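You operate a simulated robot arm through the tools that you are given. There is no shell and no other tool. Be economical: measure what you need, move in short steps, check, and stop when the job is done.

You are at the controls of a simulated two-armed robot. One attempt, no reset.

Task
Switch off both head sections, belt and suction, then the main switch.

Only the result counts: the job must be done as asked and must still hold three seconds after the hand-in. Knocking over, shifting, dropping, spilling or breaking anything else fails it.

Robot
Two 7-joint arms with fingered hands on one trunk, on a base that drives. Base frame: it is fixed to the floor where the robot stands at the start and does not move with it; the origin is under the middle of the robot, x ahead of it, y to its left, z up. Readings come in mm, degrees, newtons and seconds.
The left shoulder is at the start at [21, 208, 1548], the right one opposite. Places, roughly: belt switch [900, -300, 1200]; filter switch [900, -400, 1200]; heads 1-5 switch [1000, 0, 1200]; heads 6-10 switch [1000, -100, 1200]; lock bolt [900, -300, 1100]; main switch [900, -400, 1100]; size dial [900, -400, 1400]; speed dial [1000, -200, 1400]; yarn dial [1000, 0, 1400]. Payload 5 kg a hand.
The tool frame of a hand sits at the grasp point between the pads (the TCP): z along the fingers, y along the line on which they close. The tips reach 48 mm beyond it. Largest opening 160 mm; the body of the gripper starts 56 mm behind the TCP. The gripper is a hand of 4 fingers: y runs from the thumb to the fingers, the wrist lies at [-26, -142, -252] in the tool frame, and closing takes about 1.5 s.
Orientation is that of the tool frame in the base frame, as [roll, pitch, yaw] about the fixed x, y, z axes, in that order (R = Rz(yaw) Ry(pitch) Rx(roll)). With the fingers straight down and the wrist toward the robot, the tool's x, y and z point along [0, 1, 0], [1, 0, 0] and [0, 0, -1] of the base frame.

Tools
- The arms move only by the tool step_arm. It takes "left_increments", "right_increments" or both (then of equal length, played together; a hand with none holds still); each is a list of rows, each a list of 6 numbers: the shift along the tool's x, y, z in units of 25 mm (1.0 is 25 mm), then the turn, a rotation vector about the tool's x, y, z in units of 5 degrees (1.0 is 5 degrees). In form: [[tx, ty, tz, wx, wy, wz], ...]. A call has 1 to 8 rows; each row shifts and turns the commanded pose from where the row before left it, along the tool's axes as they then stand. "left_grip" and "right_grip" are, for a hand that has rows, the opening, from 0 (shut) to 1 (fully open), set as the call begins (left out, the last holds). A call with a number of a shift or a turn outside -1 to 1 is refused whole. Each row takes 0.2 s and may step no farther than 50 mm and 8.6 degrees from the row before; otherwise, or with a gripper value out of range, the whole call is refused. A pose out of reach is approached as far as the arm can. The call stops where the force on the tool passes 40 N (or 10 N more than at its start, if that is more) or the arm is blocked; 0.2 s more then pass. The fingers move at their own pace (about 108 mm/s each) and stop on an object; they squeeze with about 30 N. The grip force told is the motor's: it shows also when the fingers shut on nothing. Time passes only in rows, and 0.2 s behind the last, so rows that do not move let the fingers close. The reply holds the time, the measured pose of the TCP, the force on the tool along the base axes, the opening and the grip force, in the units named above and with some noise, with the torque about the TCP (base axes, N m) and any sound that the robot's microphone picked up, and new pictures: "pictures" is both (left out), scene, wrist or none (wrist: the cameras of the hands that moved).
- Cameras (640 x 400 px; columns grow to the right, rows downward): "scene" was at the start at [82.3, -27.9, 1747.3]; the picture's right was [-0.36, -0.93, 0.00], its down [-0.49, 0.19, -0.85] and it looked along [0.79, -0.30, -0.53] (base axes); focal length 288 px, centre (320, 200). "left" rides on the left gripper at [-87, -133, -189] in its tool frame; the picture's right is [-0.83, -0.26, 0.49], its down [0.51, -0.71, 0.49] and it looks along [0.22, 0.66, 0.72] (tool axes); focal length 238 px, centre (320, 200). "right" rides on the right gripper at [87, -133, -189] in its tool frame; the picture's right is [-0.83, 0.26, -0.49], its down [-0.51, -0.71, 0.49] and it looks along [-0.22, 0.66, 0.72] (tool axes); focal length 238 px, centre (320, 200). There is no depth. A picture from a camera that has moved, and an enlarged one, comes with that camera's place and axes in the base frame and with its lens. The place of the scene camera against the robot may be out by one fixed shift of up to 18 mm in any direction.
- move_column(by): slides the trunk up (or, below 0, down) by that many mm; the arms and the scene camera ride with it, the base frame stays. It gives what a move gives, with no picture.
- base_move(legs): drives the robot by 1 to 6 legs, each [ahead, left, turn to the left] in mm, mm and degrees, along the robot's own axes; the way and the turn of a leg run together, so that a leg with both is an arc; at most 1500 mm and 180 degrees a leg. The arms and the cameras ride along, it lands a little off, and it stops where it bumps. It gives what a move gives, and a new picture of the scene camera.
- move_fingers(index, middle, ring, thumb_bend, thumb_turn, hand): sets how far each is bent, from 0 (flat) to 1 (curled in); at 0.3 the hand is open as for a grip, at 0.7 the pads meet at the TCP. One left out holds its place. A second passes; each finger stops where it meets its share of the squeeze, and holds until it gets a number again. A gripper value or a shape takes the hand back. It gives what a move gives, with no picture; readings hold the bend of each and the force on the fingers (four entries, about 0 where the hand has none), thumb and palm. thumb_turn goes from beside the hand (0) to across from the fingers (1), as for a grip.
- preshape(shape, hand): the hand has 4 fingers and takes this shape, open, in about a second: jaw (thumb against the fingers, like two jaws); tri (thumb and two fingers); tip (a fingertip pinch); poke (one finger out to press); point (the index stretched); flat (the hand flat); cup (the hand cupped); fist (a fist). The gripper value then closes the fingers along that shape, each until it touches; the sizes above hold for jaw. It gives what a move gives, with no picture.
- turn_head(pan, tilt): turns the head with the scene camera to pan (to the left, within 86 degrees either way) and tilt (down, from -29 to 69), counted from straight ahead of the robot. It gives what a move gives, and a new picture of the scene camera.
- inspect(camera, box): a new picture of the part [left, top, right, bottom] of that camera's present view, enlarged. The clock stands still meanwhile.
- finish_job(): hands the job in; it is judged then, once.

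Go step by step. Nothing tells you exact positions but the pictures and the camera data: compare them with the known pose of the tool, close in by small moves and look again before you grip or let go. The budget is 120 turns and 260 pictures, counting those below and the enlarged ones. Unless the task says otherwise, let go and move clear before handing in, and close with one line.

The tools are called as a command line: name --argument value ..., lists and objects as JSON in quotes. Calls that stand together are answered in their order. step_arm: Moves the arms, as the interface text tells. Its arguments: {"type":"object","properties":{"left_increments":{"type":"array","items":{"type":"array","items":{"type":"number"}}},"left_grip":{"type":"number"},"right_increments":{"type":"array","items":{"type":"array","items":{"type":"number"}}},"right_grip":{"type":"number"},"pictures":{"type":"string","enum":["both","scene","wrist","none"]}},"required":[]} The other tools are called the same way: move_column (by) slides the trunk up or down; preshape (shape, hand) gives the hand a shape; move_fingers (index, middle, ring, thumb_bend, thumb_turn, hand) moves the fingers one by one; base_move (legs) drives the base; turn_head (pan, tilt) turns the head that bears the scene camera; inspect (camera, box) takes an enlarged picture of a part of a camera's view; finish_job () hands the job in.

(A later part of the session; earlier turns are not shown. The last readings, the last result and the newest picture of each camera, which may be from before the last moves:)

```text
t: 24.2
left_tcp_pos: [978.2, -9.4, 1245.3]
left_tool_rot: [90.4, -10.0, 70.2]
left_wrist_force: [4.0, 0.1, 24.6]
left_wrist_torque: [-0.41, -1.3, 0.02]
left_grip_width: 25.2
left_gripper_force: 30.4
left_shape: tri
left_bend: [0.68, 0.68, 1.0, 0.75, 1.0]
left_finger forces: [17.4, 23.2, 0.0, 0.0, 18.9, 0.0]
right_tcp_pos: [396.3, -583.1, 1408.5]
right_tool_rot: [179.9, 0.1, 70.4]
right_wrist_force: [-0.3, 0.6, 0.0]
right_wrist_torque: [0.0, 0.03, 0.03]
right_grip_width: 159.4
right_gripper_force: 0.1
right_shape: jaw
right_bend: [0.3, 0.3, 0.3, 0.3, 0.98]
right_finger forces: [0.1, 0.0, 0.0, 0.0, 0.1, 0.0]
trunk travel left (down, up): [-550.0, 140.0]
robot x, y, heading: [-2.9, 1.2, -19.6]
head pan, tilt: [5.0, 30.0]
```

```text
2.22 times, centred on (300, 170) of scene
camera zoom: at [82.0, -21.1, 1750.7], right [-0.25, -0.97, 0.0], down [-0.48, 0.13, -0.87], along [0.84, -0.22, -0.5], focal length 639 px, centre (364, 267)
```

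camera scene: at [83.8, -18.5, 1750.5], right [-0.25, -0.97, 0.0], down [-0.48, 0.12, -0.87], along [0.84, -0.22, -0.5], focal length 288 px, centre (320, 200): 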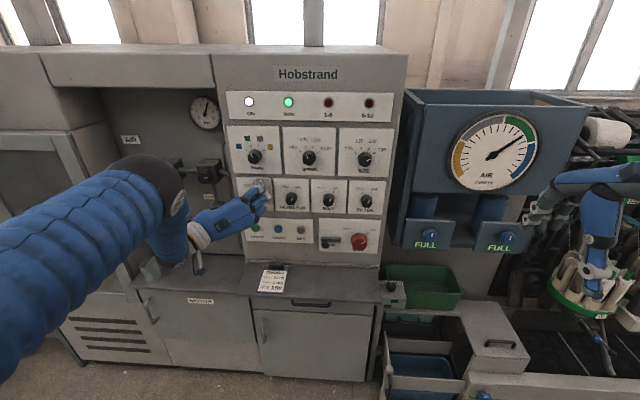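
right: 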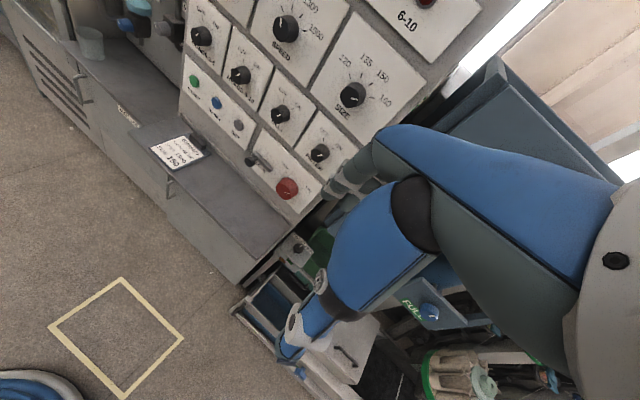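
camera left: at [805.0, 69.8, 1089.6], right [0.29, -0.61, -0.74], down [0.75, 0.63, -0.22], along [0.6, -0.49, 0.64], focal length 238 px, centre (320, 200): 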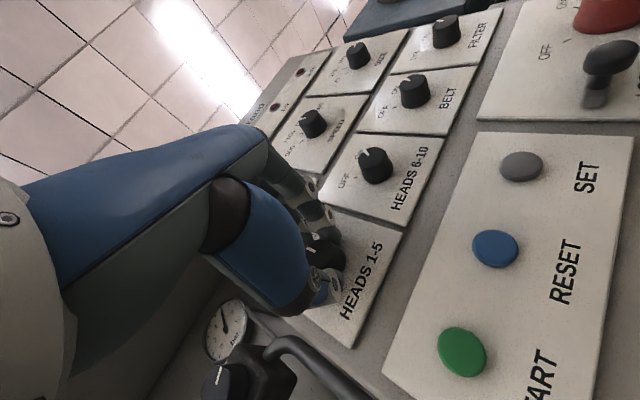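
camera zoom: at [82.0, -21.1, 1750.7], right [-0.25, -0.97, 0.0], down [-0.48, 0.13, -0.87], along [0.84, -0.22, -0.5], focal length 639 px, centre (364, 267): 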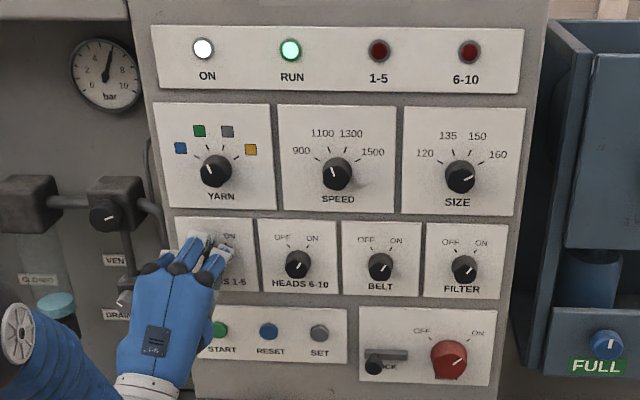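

The knob followed 60°. I'll open the hand and back off to read where the marker ended up.

step_arm --left_increments '[[0, 0, 0, 0, 0, 0], [0, 0, 0, 0, 0, 0], [0, 0, -1, 0, 0, 0], [0, 0, -1, 0, 0, 0], [0, 0, -1, 0, 0, 0], [0, 0, 0, 0, 0, 0]]' --left_grip 0.6 --pictures "none"

inspect --camera "left" --box '[280, 150, 480, 340]'

inspect --camera "scene" --box '[200, 140, 340, 260]'

```text
t: 25.6
left_tcp_pos: [909.2, 13.6, 1242.1]
left_tool_rot: [90.7, -10.1, 69.9]
left_wrist_force: [-0.2, -0.7, -0.2]
left_wrist_torque: [-0.03, -0.03, -0.02]
left_grip_width: 96.0
left_gripper_force: 0.1
left_shape: tri
left_bend: [0.74, 0.41, 0.99, 0.65, 1.0]
left_finger forces: [0.0, 0.0, 0.1, 0.0, 0.0, 0.0]
right_tcp_pos: [398.9, -584.7, 1406.2]
right_tool_rot: [-179.8, 0.0, 70.2]
right_wrist_force: [0.3, -1.0, 0.1]
right_wrist_torque: [0.02, 0.07, -0.01]
right_grip_width: 159.7
right_gripper_force: 0.1
right_shape: jaw
right_bend: [0.3, 0.3, 0.3, 0.3, 0.98]
right_finger forces: [0.0, 0.0, 0.0, 0.0, 0.0, 0.0]
trunk travel left (down, up): [-550.0, 140.0]
robot x, y, heading: [-3.6, -1.4, -19.8]
head pan, tilt: [5.0, 30.0]
```

```text
2.11 times, centred on (380, 245) of left
camera zoom: at [707.6, 19.0, 1099.2], right [0.19, -0.89, -0.41], down [0.67, 0.42, -0.62], along [0.72, -0.15, 0.68], focal length 502 px, centre (194, 105)
```

zoom: 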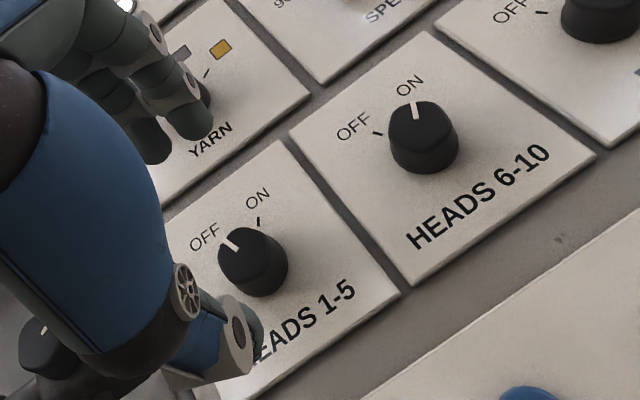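

```text
3.33 times, centred on (270, 200) of scene
camera zoom: at [85.0, -21.6, 1750.4], right [-0.25, -0.97, 0.0], down [-0.48, 0.13, -0.87], along [0.84, -0.22, -0.5], focal length 958 px, centre (487, 200)
```

zoom: 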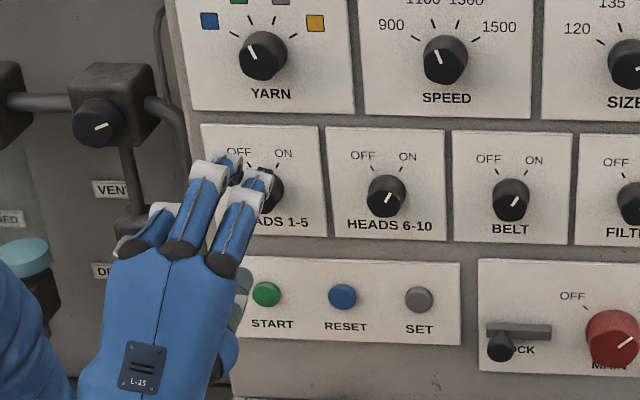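

Heads 1-5 marker now points at OFF. Next I shift to Heads 6-10 and roll the hand back.

step_arm --left_increments '[[-0.851, 0.164, 0, 0, 0, 0], [-0.851, 0.164, 0, 0, 0, 0], [-0.851, 0.164, 0, 0, 0, 0], [-0.851, 0.164, 0, 0, 0, 0], [-0.851, 0.164, 0, 0, 0, 0], [-0.851, 0.164, 0, 0, 0, 0], [0, 0, 0, 0, 0, 1], [0, 0, 0, 0, 0, 1]]' --pictures "none"

step_arm --left_increments '[[0, 0, 0, 0, 0, 1], [0, 0, 0, 0, 0, 1], [0, 0, 0, 0, 0, 1], [0, 0, 0, 0, 0, 1], [0, 0, 0, 0, 0, 1], [0, 0, 0, 0, 0, 1], [0, 0, 0, 0, 0, 1], [0, 0, 0, 0, 0, 1]]' --pictures "none"

step_arm --left_increments '[[0, 0, 0, 0, 0, 1], [0, 0, 0, 0, 0, 1], [0, 0, 0, 0, 0, 0]]' --left_grip 0.5 --pictures "wrist"

inspect --camera "left" --box '[200, 120, 440, 340]'

```text
t: 27.4
left_tcp_pos: [864.8, -108.6, 1244.4]
left_tool_rot: [90.6, -20.1, 70.0]
left_wrist_force: [0.4, -0.6, -0.3]
left_wrist_torque: [-0.03, 0.01, 0.04]
left_grip_width: 96.1
left_gripper_force: 0.0
left_shape: tri
left_bend: [0.74, 0.41, 0.99, 0.65, 1.0]
left_finger forces: [0.0, 0.0, 0.0, 0.0, 0.0, 0.0]
right_tcp_pos: [398.8, -584.4, 1407.2]
right_tool_rot: [-180.0, 0.0, 70.3]
right_wrist_force: [-0.6, -0.1, 0.1]
right_wrist_torque: [0.01, 0.0, 0.03]
right_grip_width: 159.7
right_gripper_force: 0.1
right_shape: jaw
right_bend: [0.3, 0.3, 0.3, 0.3, 0.98]
right_finger forces: [0.1, 0.1, 0.1, 0.1, 0.0, 0.1]
trunk travel left (down, up): [-550.0, 140.0]
robot x, y, heading: [-2.7, 2.9, -20.0]
head pan, tilt: [5.0, 30.0]
```

```text
t: 29.2
left_tcp_pos: [864.4, -107.7, 1244.2]
left_tool_rot: [91.3, -60.1, 69.1]
left_wrist_force: [-0.3, 0.4, -0.3]
left_wrist_torque: [-0.01, -0.02, 0.01]
left_grip_width: 95.8
left_gripper_force: 0.1
left_shape: tri
left_bend: [0.74, 0.41, 0.99, 0.65, 1.0]
left_finger forces: [0.0, 0.0, 0.0, 0.0, 0.0, 0.0]
right_tcp_pos: [398.8, -583.6, 1408.1]
right_tool_rot: [180.0, 0.0, 70.2]
right_wrist_force: [0.0, -0.7, 0.7]
right_wrist_torque: [0.01, -0.05, 0.0]
right_grip_width: 159.8
right_gripper_force: 0.1
right_shape: jaw
right_bend: [0.3, 0.3, 0.3, 0.3, 0.98]
right_finger forces: [0.0, 0.1, 0.0, 0.0, 0.1, 0.0]
trunk travel left (down, up): [-550.0, 140.0]
robot x, y, heading: [-2.8, 0.4, -19.8]
head pan, tilt: [5.0, 30.0]
```

```text
t: 30.0
left_tcp_pos: [867.1, -107.4, 1244.2]
left_tool_rot: [91.8, -70.1, 68.5]
left_wrist_force: [0.6, 0.0, -0.6]
left_wrist_torque: [-0.02, -0.02, -0.03]
left_grip_width: 80.7
left_gripper_force: 0.0
left_shape: tri
left_bend: [0.74, 0.45, 0.99, 0.69, 1.0]
left_finger forces: [0.1, 0.1, 0.0, 0.0, 0.0, 0.0]
right_tcp_pos: [399.3, -584.1, 1407.4]
right_tool_rot: [179.9, 0.1, 70.2]
right_wrist_force: [-0.2, 0.4, -0.6]
right_wrist_torque: [-0.03, 0.06, -0.03]
right_grip_width: 159.5
right_gripper_force: 0.1
right_shape: jaw
right_bend: [0.3, 0.3, 0.3, 0.3, 0.98]
right_finger forces: [0.1, 0.0, 0.0, 0.1, 0.1, 0.1]
trunk travel left (down, up): [-550.0, 140.0]
robot x, y, heading: [1.5, 0.6, -19.7]
head pan, tilt: [5.0, 30.0]
camera left: at [718.0, 45.6, 1120.3], right [0.43, -0.2, -0.88], down [0.75, 0.62, 0.23], along [0.5, -0.76, 0.42], focal length 238 px, centre (320, 200)
```

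left: 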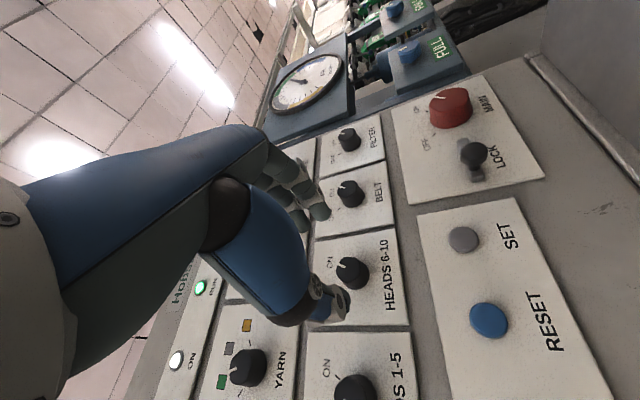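

```text
1.82 times, centred on (320, 230) of left
camera zoom: at [718.0, 45.6, 1120.3], right [0.43, -0.2, -0.88], down [0.75, 0.62, 0.23], along [0.5, -0.76, 0.42], focal length 433 px, centre (320, 146)
```

zoom: 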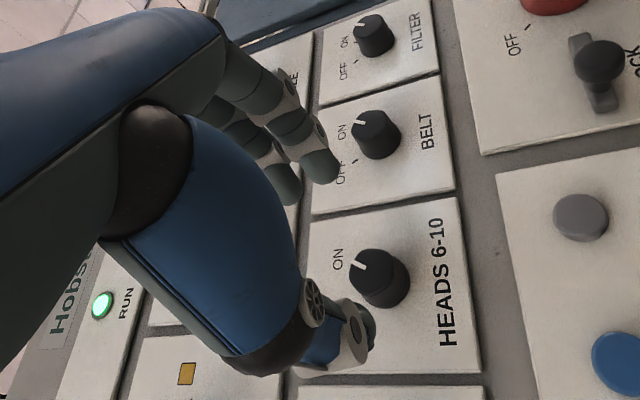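

Aligned with Heads 6-10. Advancing and closing.

step_arm --left_increments '[[-0.05, 0, 0.72, 0, 0, 0], [0, 0, 0.72, 0, 0, 0], [0, 0, 0.72, 0, 0, 0], [0, 0, 0.72, 0, 0, 0], [0, 0, 0, 0, 0, 0]]' --pictures "none"

step_arm --left_increments '[[0, 0, 0, 0, 0, 0], [0, 0, 0, 0, 0, 0], [0, 0, 0, 0, 0, 0], [0, 0, 0, 0, 0, 0], [0, 0, 0, 0, 0, 0], [0, 0, 0, 0, 0, 0]]' --left_grip 0 --pictures "none"

inspect --camera "left" --box '[200, 120, 440, 340]'

```text
t: 31.2
left_tcp_pos: [932.5, -132.6, 1243.5]
left_tool_rot: [92.1, -70.1, 68.3]
left_wrist_force: [-0.1, 0.2, 0.1]
left_wrist_torque: [0.03, 0.02, 0.02]
left_grip_width: 80.4
left_gripper_force: 0.1
left_shape: tri
left_bend: [0.74, 0.45, 0.99, 0.69, 1.0]
left_finger forces: [0.1, 0.1, 0.0, 0.0, 0.1, 0.0]
right_tcp_pos: [399.1, -584.8, 1406.9]
right_tool_rot: [-179.9, 0.0, 70.4]
right_wrist_force: [0.1, 0.0, 0.7]
right_wrist_torque: [0.0, -0.05, 0.0]
right_grip_width: 159.6
right_gripper_force: 0.0
right_shape: jaw
right_bend: [0.3, 0.3, 0.3, 0.3, 0.98]
right_finger forces: [0.0, 0.1, 0.0, 0.0, 0.1, 0.0]
trunk travel left (down, up): [-550.0, 140.0]
robot x, y, heading: [-2.4, 2.6, -19.5]
head pan, tilt: [5.0, 30.0]
```

```text
t: 32.6
left_tcp_pos: [933.3, -133.2, 1243.1]
left_tool_rot: [92.0, -70.1, 68.4]
left_wrist_force: [3.5, -0.5, -0.6]
left_wrist_torque: [0.01, -0.03, 0.01]
left_grip_width: 25.3
left_gripper_force: 30.4
left_shape: tri
left_bend: [0.72, 0.65, 1.0, 0.74, 1.0]
left_finger forces: [11.9, 10.7, 0.0, 0.1, 26.3, 0.0]
right_tcp_pos: [400.0, -583.6, 1407.7]
right_tool_rot: [-179.9, 0.1, 70.3]
right_wrist_force: [-0.8, 0.3, 0.0]
right_wrist_torque: [0.0, 0.01, 0.01]
right_grip_width: 159.4
right_gripper_force: 0.0
right_shape: jaw
right_bend: [0.3, 0.3, 0.3, 0.3, 0.98]
right_finger forces: [0.1, 0.1, 0.0, 0.1, 0.0, 0.1]
trunk travel left (down, up): [-550.0, 140.0]
robot x, y, heading: [-2.1, 3.0, -19.9]
head pan, tilt: [5.0, 30.0]
```

```text
1.82 times, centred on (320, 230) of left
camera zoom: at [785.0, 20.1, 1118.7], right [0.43, -0.2, -0.88], down [0.75, 0.62, 0.23], along [0.5, -0.76, 0.42], focal length 433 px, centre (320, 146)
```

zoom: 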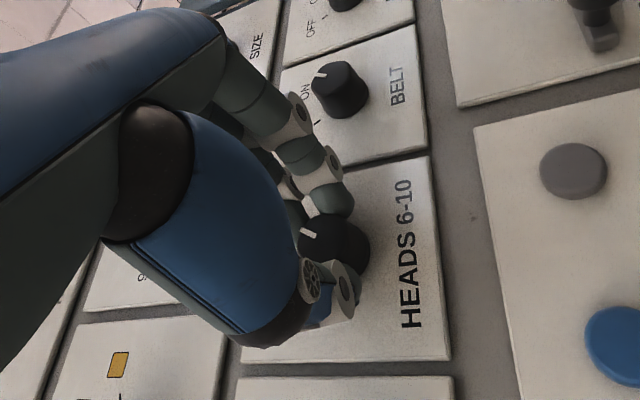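

Gripped with little side force. Turning 60° counter-clockwise.

step_arm --left_increments '[[0, 0, 0, 0, 0, -1], [0, 0, 0, 0, 0, -1], [0, 0, 0, 0, 0, -1], [0, 0, 0, 0, 0, -1], [0, 0, 0, 0, 0, -1], [0, 0, 0, 0, 0, -1], [0, 0, 0, 0, 0, -1], [0, 0, 0, 0, 0, -1]]' --pictures "none"

step_arm --left_increments '[[0, 0, 0, 0, 0, -1], [0, 0, 0, 0, 0, -1], [0, 0, 0, 0, 0, -1], [0, 0, 0, 0, 0, -1], [0, 0, 0, 0, 0, 0]]' --pictures "none"

inspect --camera "left" --box '[200, 120, 440, 340]'

```text
t: 34.4
left_tcp_pos: [934.1, -131.8, 1242.9]
left_tool_rot: [90.7, -30.0, 69.8]
left_wrist_force: [2.5, 4.5, 2.2]
left_wrist_torque: [-0.1, -0.31, 0.15]
left_grip_width: 25.6
left_gripper_force: 30.0
left_shape: tri
left_bend: [0.72, 0.65, 1.0, 0.74, 1.0]
left_finger forces: [11.7, 15.4, 0.0, 0.0, 28.0, 0.0]
right_tcp_pos: [398.9, -582.8, 1406.9]
right_tool_rot: [180.0, 0.0, 70.2]
right_wrist_force: [0.3, 0.5, -0.4]
right_wrist_torque: [-0.01, -0.01, 0.0]
right_grip_width: 159.6
right_gripper_force: 0.0
right_shape: jaw
right_bend: [0.3, 0.3, 0.3, 0.3, 0.98]
right_finger forces: [0.0, 0.0, 0.0, 0.1, 0.0, 0.0]
trunk travel left (down, up): [-550.0, 140.0]
robot x, y, heading: [-3.0, 0.5, -19.8]
head pan, tilt: [5.0, 30.0]
```

```text
t: 35.6
left_tcp_pos: [933.3, -131.4, 1242.2]
left_tool_rot: [90.6, -10.0, 70.1]
left_wrist_force: [1.8, 9.7, 1.2]
left_wrist_torque: [-0.11, -0.42, 0.4]
left_grip_width: 25.1
left_gripper_force: 30.0
left_shape: tri
left_bend: [0.72, 0.65, 1.0, 0.74, 1.0]
left_finger forces: [11.3, 18.9, 0.0, 0.0, 28.4, 0.0]
right_tcp_pos: [398.9, -582.9, 1408.6]
right_tool_rot: [180.0, 0.1, 70.2]
right_wrist_force: [0.3, -0.6, -0.5]
right_wrist_torque: [0.04, 0.01, 0.01]
right_grip_width: 159.7
right_gripper_force: 0.1
right_shape: jaw
right_bend: [0.3, 0.3, 0.3, 0.3, 0.98]
right_finger forces: [0.0, 0.0, 0.1, 0.0, 0.1, 0.1]
trunk travel left (down, up): [-550.0, 140.0]
robot x, y, heading: [0.2, 1.2, -19.6]
head pan, tilt: [5.0, 30.0]
```

```text
1.82 times, centred on (320, 230) of left
camera zoom: at [732.4, -126.8, 1099.7], right [0.19, -0.89, -0.4], down [0.67, 0.42, -0.62], along [0.72, -0.15, 0.68], focal length 433 px, centre (320, 146)
```

zoom: 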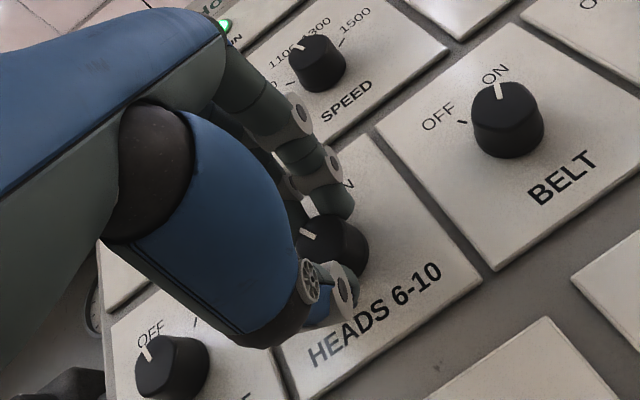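

Heads 6-10 followed too; its marker parallels Heads 1-5. I'll release, back off, move to the belt knob and check.

step_arm --left_increments '[[0, 0, 0, 0, 0, 0], [0, 0, 0, 0, 0, 0], [0, 0, -1, 0, 0, 0], [0, 0, -1, 0, 0, 0], [0, 0, -1, 0, 0, 0], [0, 0, 0, 0, 0, 0]]' --left_grip 0.6 --pictures "none"

inspect --camera "left" --box '[240, 150, 480, 370]'

step_arm --left_increments '[[-0.865, 0.164, 0, 0, 0, 0], [-0.865, 0.164, 0, 0, 0, 0], [-0.865, 0.164, 0, 0, 0, 0], [-0.865, 0.164, 0, 0, 0, 0], [-0.865, 0.164, 0, 0, 0, 0], [-0.865, 0.164, 0, 0, 0, 0], [0, 0, 0, 0, 0, 1], [0, 0, 0, 0, 0, 1]]' --pictures "none"

step_arm --left_increments '[[0, 0, 0, 0, 0, 1], [0, 0, 0, 0, 0, 1], [0, 0, 0, 0, 0, 1], [0, 0, 0, 0, 0, 1], [0, 0, 0, 0, 0, 1], [0, 0, 0, 0, 0, 1], [0, 0, 0, 0, 0, 1], [0, 0, 0, 0, 0, 1]]' --pictures "none"

step_arm --left_increments '[[0, 0, 0, 0, 0, 1], [0, 0, 0, 0, 0, 1], [0, 0, 0, 0, 0, 0]]' --left_grip 0.5 --pictures "both"

inspect --camera "left" --box '[200, 120, 440, 340]'

```text
t: 37.0
left_tcp_pos: [864.5, -107.3, 1243.7]
left_tool_rot: [90.7, -10.1, 70.2]
left_wrist_force: [0.3, 0.0, -0.8]
left_wrist_torque: [-0.01, -0.01, 0.01]
left_grip_width: 95.9
left_gripper_force: 0.1
left_shape: tri
left_bend: [0.74, 0.41, 0.99, 0.65, 1.0]
left_finger forces: [0.1, 0.0, 0.0, 0.0, 0.0, 0.0]
right_tcp_pos: [399.9, -583.7, 1406.5]
right_tool_rot: [180.0, 0.0, 70.3]
right_wrist_force: [0.2, 0.3, 0.3]
right_wrist_torque: [0.03, 0.02, -0.02]
right_grip_width: 159.7
right_gripper_force: 0.0
right_shape: jaw
right_bend: [0.3, 0.3, 0.3, 0.3, 0.98]
right_finger forces: [0.0, 0.0, 0.0, 0.0, 0.0, 0.1]
trunk travel left (down, up): [-550.0, 140.0]
robot x, y, heading: [0.8, 3.4, -19.7]
head pan, tilt: [5.0, 30.0]
```

```text
1.82 times, centred on (360, 260) of left
camera zoom: at [662.1, -102.4, 1100.9], right [0.19, -0.89, -0.41], down [0.67, 0.42, -0.62], along [0.72, -0.15, 0.68], focal length 433 px, centre (247, 91)
```

zoom: 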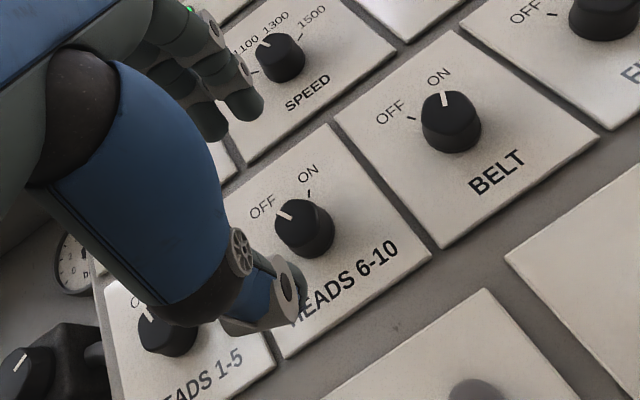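

```text
t: 38.8
left_tcp_pos: [819.0, -231.6, 1245.7]
left_tool_rot: [90.7, -20.0, 69.9]
left_wrist_force: [0.5, 0.6, -0.4]
left_wrist_torque: [0.0, 0.03, -0.01]
left_grip_width: 95.6
left_gripper_force: 0.0
left_shape: tri
left_bend: [0.74, 0.41, 0.99, 0.65, 1.0]
left_finger forces: [0.0, 0.0, 0.0, 0.1, 0.0, 0.1]
right_tcp_pos: [398.3, -584.4, 1407.4]
right_tool_rot: [-180.0, 0.1, 70.4]
right_wrist_force: [0.0, -0.3, 0.2]
right_wrist_torque: [0.02, -0.01, 0.02]
right_grip_width: 159.5
right_gripper_force: 0.0
right_shape: jaw
right_bend: [0.3, 0.3, 0.3, 0.3, 0.98]
right_finger forces: [0.0, 0.0, 0.0, 0.1, 0.0, 0.0]
trunk travel left (down, up): [-550.0, 140.0]
robot x, y, heading: [-1.6, 1.3, -19.4]
head pan, tilt: [5.0, 30.0]
```

```text
t: 40.6
left_tcp_pos: [817.7, -231.8, 1245.2]
left_tool_rot: [91.2, -60.2, 69.3]
left_wrist_force: [0.0, -0.8, 0.2]
left_wrist_torque: [0.03, -0.02, 0.05]
left_grip_width: 95.8
left_gripper_force: 0.1
left_shape: tri
left_bend: [0.74, 0.41, 0.99, 0.65, 1.0]
left_finger forces: [0.1, 0.0, 0.0, 0.1, 0.0, 0.0]
right_tcp_pos: [398.6, -584.0, 1406.5]
right_tool_rot: [-180.0, 0.0, 70.4]
right_wrist_force: [-0.2, 0.2, 0.6]
right_wrist_torque: [0.0, -0.01, 0.0]
right_grip_width: 159.6
right_gripper_force: 0.1
right_shape: jaw
right_bend: [0.3, 0.3, 0.3, 0.3, 0.98]
right_finger forces: [0.0, 0.1, 0.1, 0.0, 0.0, 0.1]
trunk travel left (down, up): [-550.0, 140.0]
robot x, y, heading: [2.8, 2.7, -19.6]
head pan, tilt: [5.0, 30.0]
```

```text
t: 41.4
left_tcp_pos: [819.4, -231.3, 1245.6]
left_tool_rot: [92.0, -70.0, 68.3]
left_wrist_force: [0.6, 0.3, 0.0]
left_wrist_torque: [-0.03, -0.01, -0.01]
left_grip_width: 80.6
left_gripper_force: 0.0
left_shape: tri
left_bend: [0.74, 0.45, 0.99, 0.69, 1.0]
left_finger forces: [0.0, 0.0, 0.1, 0.0, 0.1, 0.0]
right_tcp_pos: [399.1, -584.1, 1409.1]
right_tool_rot: [-179.9, -0.1, 70.3]
right_wrist_force: [0.0, 0.6, -0.2]
right_wrist_torque: [0.0, 0.0, -0.01]
right_grip_width: 159.4
right_gripper_force: 0.0
right_shape: jaw
right_bend: [0.3, 0.3, 0.3, 0.3, 0.98]
right_finger forces: [0.0, 0.0, 0.1, 0.1, 0.0, 0.0]
trunk travel left (down, up): [-550.0, 140.0]
robot x, y, heading: [-3.0, 0.8, -19.5]
head pan, tilt: [5.0, 30.0]
camera scene: at [84.5, -21.6, 1750.4], right [-0.25, -0.97, 0.0], down [-0.48, 0.13, -0.87], along [0.84, -0.22, -0.5], focal length 288 px, centre (320, 200)
camera left: at [670.7, -78.6, 1121.2], right [0.43, -0.2, -0.88], down [0.75, 0.62, 0.23], along [0.5, -0.76, 0.42], focal length 238 px, centre (320, 200)
```

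scene: 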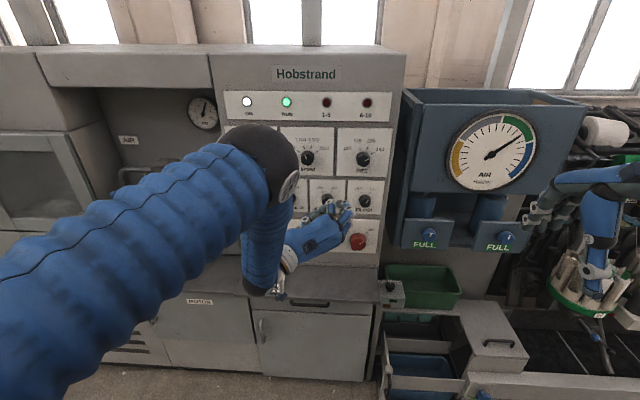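
left: 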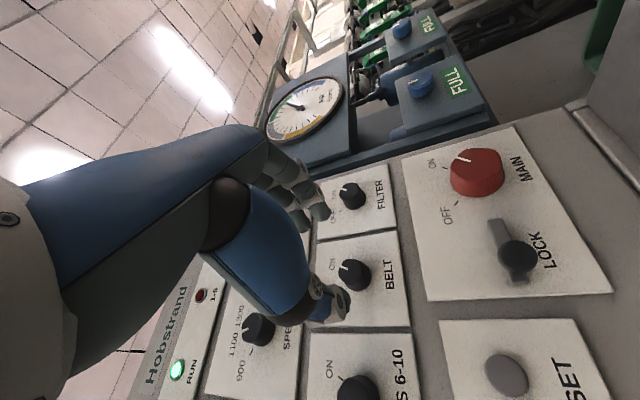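

```text
1.82 times, centred on (320, 230) of left
camera zoom: at [670.7, -78.6, 1121.2], right [0.43, -0.2, -0.88], down [0.75, 0.62, 0.23], along [0.5, -0.76, 0.42], focal length 433 px, centre (320, 146)
```

zoom: 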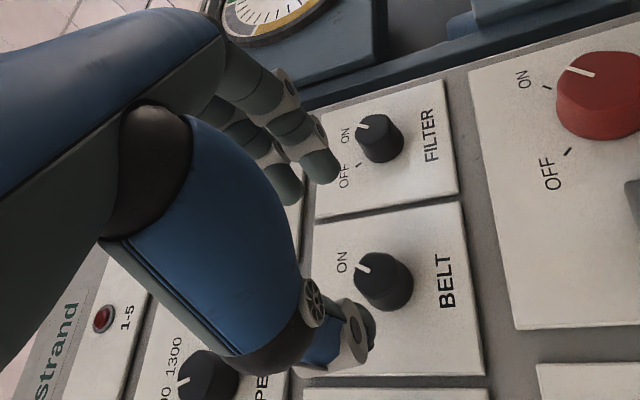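

Belt knob aligned (about 2 mm low). Advancing and closing.

step_arm --left_increments '[[-0.1, 0, 0.74, 0, 0, 0], [0, 0, 0.74, 0, 0, 0], [0, 0, 0.74, 0, 0, 0], [0, 0, 0.74, 0, 0, 0], [0, 0, 0, 0, 0, 0]]' --pictures "none"

step_arm --left_increments '[[0, 0, 0, 0, 0, 0], [0, 0, 0, 0, 0, 0], [0, 0, 0, 0, 0, 0], [0, 0, 0, 0, 0, 0], [0, 0, 0, 0, 0, 0], [0, 0, 0, 0, 0, 0]]' --left_grip 0 --pictures "none"

inspect --camera "left" --box '[200, 120, 440, 340]'

```text
t: 42.6
left_tcp_pos: [887.8, -255.4, 1242.3]
left_tool_rot: [91.7, -70.0, 68.7]
left_wrist_force: [-0.4, 0.1, 0.6]
left_wrist_torque: [-0.01, 0.03, -0.02]
left_grip_width: 80.5
left_gripper_force: 0.1
left_shape: tri
left_bend: [0.74, 0.45, 0.99, 0.69, 1.0]
left_finger forces: [0.1, 0.1, 0.1, 0.0, 0.0, 0.0]
right_tcp_pos: [398.2, -583.6, 1407.2]
right_tool_rot: [-180.0, 0.0, 70.3]
right_wrist_force: [0.4, -0.7, 0.5]
right_wrist_torque: [-0.01, -0.05, 0.03]
right_grip_width: 159.6
right_gripper_force: 0.1
right_shape: jaw
right_bend: [0.3, 0.3, 0.3, 0.3, 0.98]
right_finger forces: [0.0, 0.0, 0.0, 0.1, 0.0, 0.0]
trunk travel left (down, up): [-550.0, 140.0]
robot x, y, heading: [-0.2, 2.1, -19.8]
head pan, tilt: [5.0, 30.0]
```

```text
t: 44.0
left_tcp_pos: [888.4, -256.3, 1241.0]
left_tool_rot: [92.0, -70.1, 68.3]
left_wrist_force: [2.9, 0.8, -1.1]
left_wrist_torque: [0.04, 0.03, 0.05]
left_grip_width: 25.2
left_gripper_force: 30.1
left_shape: tri
left_bend: [0.72, 0.64, 1.0, 0.74, 1.0]
left_finger forces: [11.5, 10.7, 0.0, 0.1, 26.9, 0.0]
right_tcp_pos: [398.7, -583.8, 1406.3]
right_tool_rot: [180.0, 0.0, 70.3]
right_wrist_force: [-1.0, 0.0, 0.0]
right_wrist_torque: [-0.03, 0.04, 0.01]
right_grip_width: 159.7
right_gripper_force: 0.1
right_shape: jaw
right_bend: [0.3, 0.3, 0.3, 0.3, 0.98]
right_finger forces: [0.1, 0.1, 0.1, 0.0, 0.0, 0.0]
trunk travel left (down, up): [-550.0, 140.0]
robot x, y, heading: [-4.2, -1.2, -19.7]
head pan, tilt: [5.0, 30.0]
```

```text
1.82 times, centred on (320, 230) of left
camera zoom: at [739.6, -103.3, 1117.0], right [0.43, -0.2, -0.88], down [0.75, 0.62, 0.23], along [0.5, -0.76, 0.42], focal length 433 px, centre (320, 146)
```

zoom: 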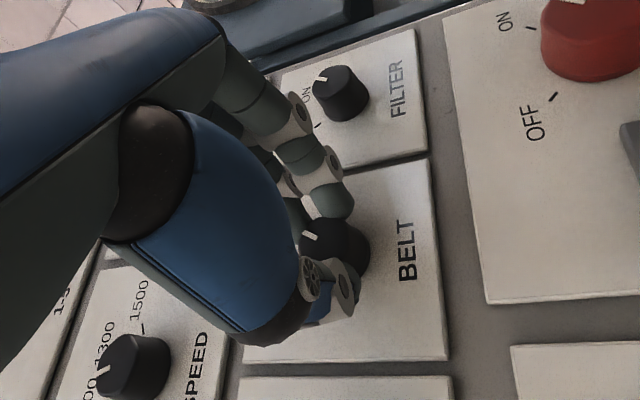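

Gripped as before. Turning 60°, then releasing and checking.

step_arm --left_increments '[[0, 0, 0, 0, 0, -1], [0, 0, 0, 0, 0, -1], [0, 0, 0, 0, 0, -1], [0, 0, 0, 0, 0, -1], [0, 0, 0, 0, 0, -1], [0, 0, 0, 0, 0, -1], [0, 0, 0, 0, 0, -1], [0, 0, 0, 0, 0, -1]]' --pictures "none"

step_arm --left_increments '[[0, 0, 0, 0, 0, -1], [0, 0, 0, 0, 0, -1], [0, 0, 0, 0, 0, -1], [0, 0, 0, 0, 0, -1], [0, 0, 0, 0, 0, 0]]' --pictures "none"

step_arm --left_increments '[[0, 0, 0, 0, 0, 0], [0, 0, 0, 0, 0, 0], [0, 0, -1, 0, 0, 0], [0, 0, -1, 0, 0, 0], [0, 0, -1, 0, 0, 0], [0, 0, 0, 0, 0, 0]]' --left_grip 0.6 --pictures "none"

inspect --camera "left" --box '[240, 130, 480, 370]'

```text
t: 45.8
left_tcp_pos: [886.5, -257.8, 1242.5]
left_tool_rot: [90.8, -30.1, 69.9]
left_wrist_force: [1.8, 4.2, -3.2]
left_wrist_torque: [-0.01, -0.01, 0.13]
left_grip_width: 24.9
left_gripper_force: 30.1
left_shape: tri
left_bend: [0.72, 0.64, 1.0, 0.74, 1.0]
left_finger forces: [11.4, 12.9, 0.1, 0.0, 30.4, 0.1]
right_tcp_pos: [400.5, -582.6, 1408.2]
right_tool_rot: [-179.9, 0.0, 70.3]
right_wrist_force: [-0.4, -0.3, 0.5]
right_wrist_torque: [0.01, 0.0, 0.0]
right_grip_width: 159.5
right_gripper_force: 0.0
right_shape: jaw
right_bend: [0.3, 0.3, 0.3, 0.3, 0.98]
right_finger forces: [0.0, 0.1, 0.0, 0.1, 0.0, 0.1]
trunk travel left (down, up): [-550.0, 140.0]
robot x, y, heading: [0.5, 1.8, -20.0]
head pan, tilt: [5.0, 30.0]
```

```text
t: 47.0
left_tcp_pos: [887.1, -257.1, 1242.2]
left_tool_rot: [90.7, -10.0, 70.2]
left_wrist_force: [1.4, 7.6, -4.2]
left_wrist_torque: [-0.03, -0.13, 0.2]
left_grip_width: 25.1
left_gripper_force: 30.1
left_shape: tri
left_bend: [0.72, 0.64, 1.0, 0.74, 1.0]
left_finger forces: [11.0, 15.2, 0.0, 0.0, 31.1, 0.0]
right_tcp_pos: [399.6, -583.0, 1407.9]
right_tool_rot: [-180.0, 0.1, 70.3]
right_wrist_force: [0.4, -0.3, 0.5]
right_wrist_torque: [-0.01, -0.01, 0.0]
right_grip_width: 159.4
right_gripper_force: 0.1
right_shape: jaw
right_bend: [0.3, 0.3, 0.3, 0.3, 0.98]
right_finger forces: [0.0, 0.0, 0.0, 0.1, 0.0, 0.0]
trunk travel left (down, up): [-550.0, 140.0]
robot x, y, heading: [-1.5, -0.6, -19.7]
head pan, tilt: [5.0, 30.0]
```

```text
t: 48.4
left_tcp_pos: [817.7, -232.4, 1242.5]
left_tool_rot: [90.7, -10.0, 70.2]
left_wrist_force: [0.8, 0.2, -0.8]
left_wrist_torque: [-0.01, -0.06, -0.03]
left_grip_width: 95.6
left_gripper_force: 0.0
left_shape: tri
left_bend: [0.74, 0.41, 0.99, 0.65, 1.0]
left_finger forces: [0.0, 0.0, 0.0, 0.1, 0.1, 0.0]
right_tcp_pos: [398.5, -584.0, 1407.1]
right_tool_rot: [-180.0, 0.1, 70.3]
right_wrist_force: [0.1, 0.3, -0.1]
right_wrist_torque: [0.0, 0.02, 0.03]
right_grip_width: 159.7
right_gripper_force: 0.1
right_shape: jaw
right_bend: [0.3, 0.3, 0.3, 0.3, 0.98]
right_finger forces: [0.0, 0.1, 0.0, 0.0, 0.0, 0.0]
trunk travel left (down, up): [-550.0, 140.0]
robot x, y, heading: [-5.3, 1.9, -19.5]
head pan, tilt: [5.0, 30.0]
```

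```text
1.67 times, centred on (360, 250) of left
camera zoom: at [615.0, -227.0, 1100.4], right [0.19, -0.89, -0.41], down [0.67, 0.42, -0.62], along [0.72, -0.15, 0.68], focal length 397 px, centre (253, 117)
```

zoom: 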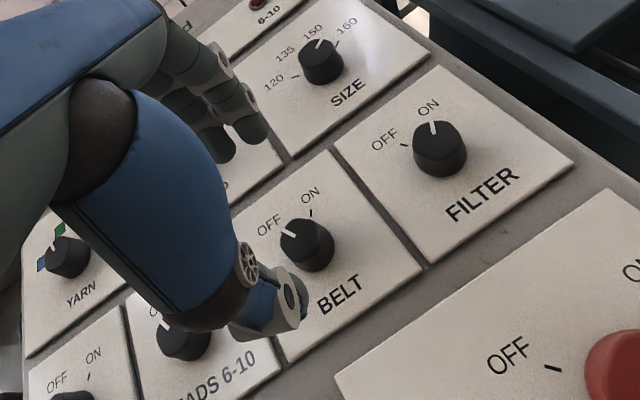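

Belt is OFF. The left arm moves easily here, so I'll use it for the filter (suction) knob as well.

step_arm --left_increments '[[-0.865, 0.164, 0, 0, 0, 0], [-0.865, 0.164, 0, 0, 0, 0], [-0.865, 0.164, 0, 0, 0, 0], [-0.865, 0.164, 0, 0, 0, 0], [-0.865, 0.164, 0, 0, 0, 0], [-0.865, 0.164, 0, 0, 0, 0], [0, 0, 0, 0, 0, 1], [0, 0, 0, 0, 0, 1]]' --pictures "none"

step_arm --left_increments '[[0, 0, 0, 0, 0, 1], [0, 0, 0, 0, 0, 1], [0, 0, 0, 0, 0, 1], [0, 0, 0, 0, 0, 1], [0, 0, 0, 0, 0, 1], [0, 0, 0, 0, 0, 1], [0, 0, 0, 0, 0, 1], [0, 0, 0, 0, 0, 1]]' --pictures "none"

step_arm --left_increments '[[0, 0, 0, 0, 0, 1], [0, 0, 0, 0, 0, 1], [0, 0, 0, 0, 0, 0]]' --left_grip 0.5 --pictures "none"

inspect --camera "left" --box '[200, 120, 440, 340]'

```text
t: 50.2
left_tcp_pos: [770.7, -356.6, 1243.9]
left_tool_rot: [90.8, -20.0, 70.0]
left_wrist_force: [0.0, 0.2, -0.3]
left_wrist_torque: [-0.04, 0.01, 0.01]
left_grip_width: 96.0
left_gripper_force: 0.0
left_shape: tri
left_bend: [0.74, 0.41, 0.99, 0.65, 1.0]
left_finger forces: [0.0, 0.0, 0.1, 0.1, 0.0, 0.0]
right_tcp_pos: [397.6, -584.3, 1406.6]
right_tool_rot: [-180.0, 0.0, 70.3]
right_wrist_force: [-0.5, 0.4, 0.1]
right_wrist_torque: [0.02, -0.02, -0.02]
right_grip_width: 159.7
right_gripper_force: 0.1
right_shape: jaw
right_bend: [0.3, 0.3, 0.3, 0.3, 0.98]
right_finger forces: [0.1, 0.0, 0.0, 0.1, 0.0, 0.0]
trunk travel left (down, up): [-550.0, 140.0]
robot x, y, heading: [-1.8, 1.9, -19.7]
head pan, tilt: [5.0, 30.0]
```

```text
t: 52.0
left_tcp_pos: [771.4, -355.9, 1245.1]
left_tool_rot: [91.4, -60.3, 69.0]
left_wrist_force: [-0.4, 0.2, -0.5]
left_wrist_torque: [0.0, -0.02, 0.02]
left_grip_width: 95.9
left_gripper_force: 0.1
left_shape: tri
left_bend: [0.74, 0.41, 0.99, 0.65, 1.0]
left_finger forces: [0.0, 0.1, 0.0, 0.1, 0.0, 0.0]
right_tcp_pos: [399.5, -584.8, 1407.2]
right_tool_rot: [179.9, 0.0, 70.4]
right_wrist_force: [0.4, -0.3, -0.2]
right_wrist_torque: [-0.03, -0.01, -0.01]
right_grip_width: 159.5
right_gripper_force: 0.1
right_shape: jaw
right_bend: [0.3, 0.3, 0.3, 0.3, 0.98]
right_finger forces: [0.0, 0.1, 0.0, 0.1, 0.0, 0.1]
trunk travel left (down, up): [-550.0, 140.0]
robot x, y, heading: [0.4, 3.8, -19.8]
head pan, tilt: [5.0, 30.0]
```

```text
t: 52.8
left_tcp_pos: [772.2, -355.7, 1243.5]
left_tool_rot: [91.9, -70.1, 68.5]
left_wrist_force: [0.6, 0.4, -0.7]
left_wrist_torque: [-0.01, 0.0, 0.01]
left_grip_width: 80.6
left_gripper_force: 0.1
left_shape: tri
left_bend: [0.74, 0.45, 0.99, 0.69, 1.0]
left_finger forces: [0.1, 0.1, 0.1, 0.1, 0.0, 0.0]
right_tcp_pos: [399.8, -584.8, 1408.1]
right_tool_rot: [-180.0, 0.1, 70.3]
right_wrist_force: [-0.5, 0.5, -0.1]
right_wrist_torque: [0.0, 0.04, 0.02]
right_grip_width: 159.4
right_gripper_force: 0.1
right_shape: jaw
right_bend: [0.3, 0.3, 0.3, 0.3, 0.98]
right_finger forces: [0.0, 0.0, 0.1, 0.0, 0.0, 0.0]
trunk travel left (down, up): [-550.0, 140.0]
robot x, y, heading: [-3.8, 3.4, -19.8]
head pan, tilt: [5.0, 30.0]
```

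```text
1.82 times, centred on (320, 230) of left
camera zoom: at [624.4, -203.1, 1119.8], right [0.43, -0.2, -0.88], down [0.75, 0.62, 0.23], along [0.5, -0.76, 0.42], focal length 433 px, centre (320, 146)
```

zoom: 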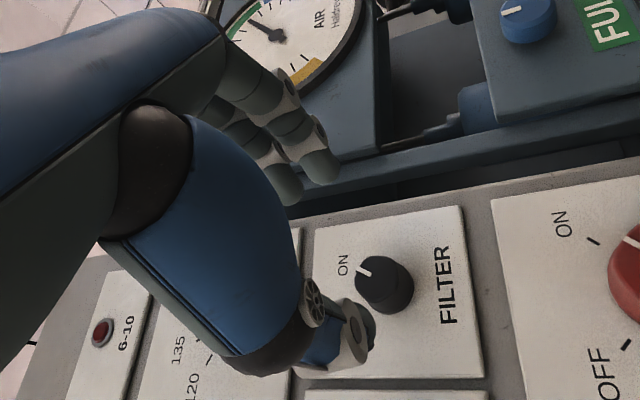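

Filter knob sits as the others did, and the fingers clear the blue box. Advancing and closing.

step_arm --left_increments '[[-0.06, 0, 0.76, 0, 0, 0], [0, 0, 0.76, 0, 0, 0], [0, 0, 0.76, 0, 0, 0], [0, 0, 0.76, 0, 0, 0], [0, 0, 0, 0, 0, 0]]' --pictures "none"

step_arm --left_increments '[[0, 0, 0, 0, 0, 0], [0, 0, 0, 0, 0, 0], [0, 0, 0, 0, 0, 0], [0, 0, 0, 0, 0, 0], [0, 0, 0, 0, 0, 0], [0, 0, 0, 0, 0, 0]]' --left_grip 0 --pictures "none"

inspect --camera "left" --box '[200, 120, 440, 340]'

```text
t: 54.0
left_tcp_pos: [843.6, -383.0, 1242.8]
left_tool_rot: [91.4, -70.1, 69.0]
left_wrist_force: [-0.8, -0.2, 0.1]
left_wrist_torque: [0.01, 0.04, 0.06]
left_grip_width: 80.5
left_gripper_force: 0.1
left_shape: tri
left_bend: [0.74, 0.45, 0.99, 0.69, 1.0]
left_finger forces: [0.0, 0.0, 0.0, 0.0, 0.0, 0.0]
right_tcp_pos: [398.7, -584.8, 1407.4]
right_tool_rot: [-179.9, 0.0, 70.2]
right_wrist_force: [-1.5, 0.0, 0.6]
right_wrist_torque: [-0.01, -0.03, 0.05]
right_grip_width: 159.6
right_gripper_force: 0.1
right_shape: jaw
right_bend: [0.3, 0.3, 0.3, 0.3, 0.98]
right_finger forces: [0.0, 0.0, 0.0, 0.0, 0.0, 0.1]
trunk travel left (down, up): [-550.0, 140.0]
robot x, y, heading: [0.9, 1.4, -19.7]
head pan, tilt: [5.0, 30.0]
```

```text
t: 55.4
left_tcp_pos: [843.6, -382.0, 1240.5]
left_tool_rot: [92.2, -70.1, 68.2]
left_wrist_force: [2.7, 0.6, 0.1]
left_wrist_torque: [0.04, 0.0, 0.04]
left_grip_width: 25.2
left_gripper_force: 30.1
left_shape: tri
left_bend: [0.72, 0.65, 1.0, 0.74, 1.0]
left_finger forces: [12.3, 10.8, 0.0, 0.0, 26.2, 0.1]
right_tcp_pos: [398.3, -584.1, 1407.2]
right_tool_rot: [-179.9, 0.0, 70.4]
right_wrist_force: [-0.3, -0.9, 0.1]
right_wrist_torque: [-0.01, -0.01, 0.0]
right_grip_width: 159.7
right_gripper_force: 0.1
right_shape: jaw
right_bend: [0.3, 0.3, 0.3, 0.3, 0.98]
right_finger forces: [0.0, 0.0, 0.0, 0.0, 0.1, 0.1]
trunk travel left (down, up): [-550.0, 140.0]
robot x, y, heading: [-2.9, -2.6, -19.7]
head pan, tilt: [5.0, 30.0]
```

```text
1.82 times, centred on (320, 230) of left
camera zoom: at [696.1, -229.6, 1118.0], right [0.43, -0.2, -0.88], down [0.75, 0.62, 0.23], along [0.5, -0.76, 0.42], focal length 433 px, centre (320, 146)
```

zoom: 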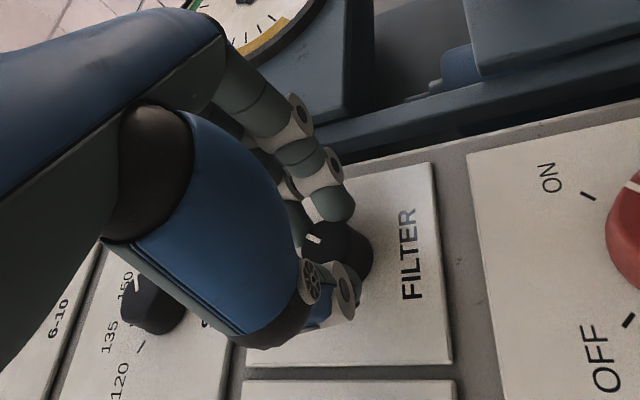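

Gripped. Turning 60°, releasing and checking.

step_arm --left_increments '[[0, 0, 0, 0, 0, -1], [0, 0, 0, 0, 0, -1], [0, 0, 0, 0, 0, -1], [0, 0, 0, 0, 0, -1], [0, 0, 0, 0, 0, -1], [0, 0, 0, 0, 0, -1], [0, 0, 0, 0, 0, -1], [0, 0, 0, 0, 0, -1]]' --pictures "none"

step_arm --left_increments '[[0, 0, 0, 0, 0, -1], [0, 0, 0, 0, 0, -1], [0, 0, 0, 0, 0, -1], [0, 0, 0, 0, 0, -1], [0, 0, 0, 0, 0, 0]]' --pictures "none"

step_arm --left_increments '[[0, 0, 0, 0, 0, 0], [0, 0, 0, 0, 0, 0], [0, 0, -1, 0, 0, 0], [0, 0, -1, 0, 0, 0], [0, 0, -1, 0, 0, 0], [0, 0, 0, 0, 0, 0]]' --left_grip 0.6 --pictures "none"

inspect --camera "left" --box '[240, 130, 480, 370]'

inspect --camera "scene" --box '[200, 80, 420, 260]'

```text
t: 57.2
left_tcp_pos: [845.2, -381.2, 1242.4]
left_tool_rot: [90.6, -29.9, 70.1]
left_wrist_force: [6.8, 3.2, 6.0]
left_wrist_torque: [-0.14, -0.49, 0.11]
left_grip_width: 25.1
left_gripper_force: 30.2
left_shape: tri
left_bend: [0.72, 0.65, 1.0, 0.74, 1.0]
left_finger forces: [11.5, 17.1, 0.0, 0.0, 25.7, 0.0]
right_tcp_pos: [398.8, -583.1, 1407.2]
right_tool_rot: [-180.0, 0.1, 70.3]
right_wrist_force: [-0.2, 0.0, 0.0]
right_wrist_torque: [0.0, 0.02, 0.02]
right_grip_width: 159.7
right_gripper_force: 0.0
right_shape: jaw
right_bend: [0.3, 0.3, 0.3, 0.3, 0.98]
right_finger forces: [0.0, 0.1, 0.1, 0.0, 0.0, 0.0]
trunk travel left (down, up): [-550.0, 140.0]
robot x, y, heading: [0.5, 3.0, -19.5]
head pan, tilt: [5.0, 30.0]
```

```text
t: 58.4
left_tcp_pos: [843.9, -381.2, 1242.1]
left_tool_rot: [90.6, -10.1, 70.2]
left_wrist_force: [10.0, 8.3, 7.1]
left_wrist_torque: [-0.23, -0.65, 0.42]
left_grip_width: 24.7
left_gripper_force: 29.8
left_shape: tri
left_bend: [0.72, 0.65, 1.0, 0.74, 1.0]
left_finger forces: [11.2, 20.0, 0.0, 0.0, 24.6, 0.0]
right_tcp_pos: [399.5, -583.4, 1406.9]
right_tool_rot: [-180.0, 0.0, 70.3]
right_wrist_force: [-0.9, 0.1, 0.3]
right_wrist_torque: [0.0, 0.0, 0.0]
right_grip_width: 159.7
right_gripper_force: 0.1
right_shape: jaw
right_bend: [0.3, 0.3, 0.3, 0.3, 0.98]
right_finger forces: [0.1, 0.0, 0.0, 0.0, 0.1, 0.0]
trunk travel left (down, up): [-550.0, 140.0]
robot x, y, heading: [0.8, -0.1, -19.5]
head pan, tilt: [5.0, 30.0]
```

```text
t: 59.8
left_tcp_pos: [774.1, -357.4, 1242.8]
left_tool_rot: [90.7, -10.1, 70.0]
left_wrist_force: [1.0, -0.2, -0.5]
left_wrist_torque: [-0.04, 0.01, -0.01]
left_grip_width: 95.7
left_gripper_force: 0.0
left_shape: tri
left_bend: [0.74, 0.41, 0.99, 0.65, 1.0]
left_finger forces: [0.1, 0.0, 0.1, 0.0, 0.0, 0.1]
right_tcp_pos: [398.8, -583.4, 1406.9]
right_tool_rot: [-180.0, -0.1, 70.2]
right_wrist_force: [0.1, -0.5, 0.4]
right_wrist_torque: [0.01, 0.03, 0.01]
right_grip_width: 159.7
right_gripper_force: 0.2
right_shape: jaw
right_bend: [0.3, 0.3, 0.3, 0.3, 0.98]
right_finger forces: [0.1, 0.0, 0.0, 0.1, 0.1, 0.0]
trunk travel left (down, up): [-550.0, 140.0]
robot x, y, heading: [-1.0, 3.6, -19.9]
head pan, tilt: [5.0, 30.0]
```

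```text
1.67 times, centred on (360, 250) of left
camera zoom: at [572.7, -352.9, 1099.9], right [0.19, -0.89, -0.41], down [0.67, 0.42, -0.62], along [0.72, -0.15, 0.68], focal length 397 px, centre (253, 117)
```

zoom: 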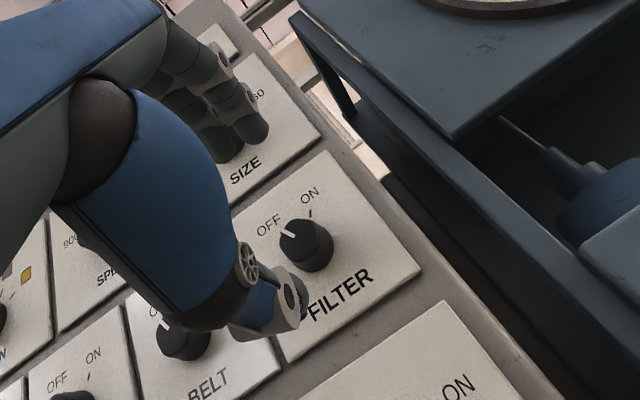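

```text
2.22 times, centred on (310, 170) of scene
camera zoom: at [84.7, -21.7, 1750.4], right [-0.25, -0.97, 0.0], down [-0.48, 0.13, -0.87], along [0.84, -0.22, -0.5], focal length 639 px, centre (342, 267)
```

zoom: 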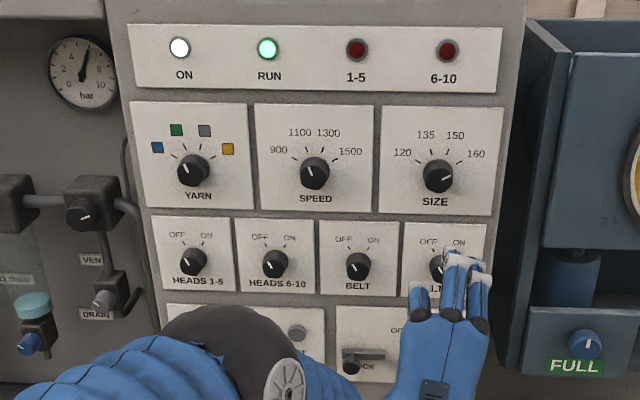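

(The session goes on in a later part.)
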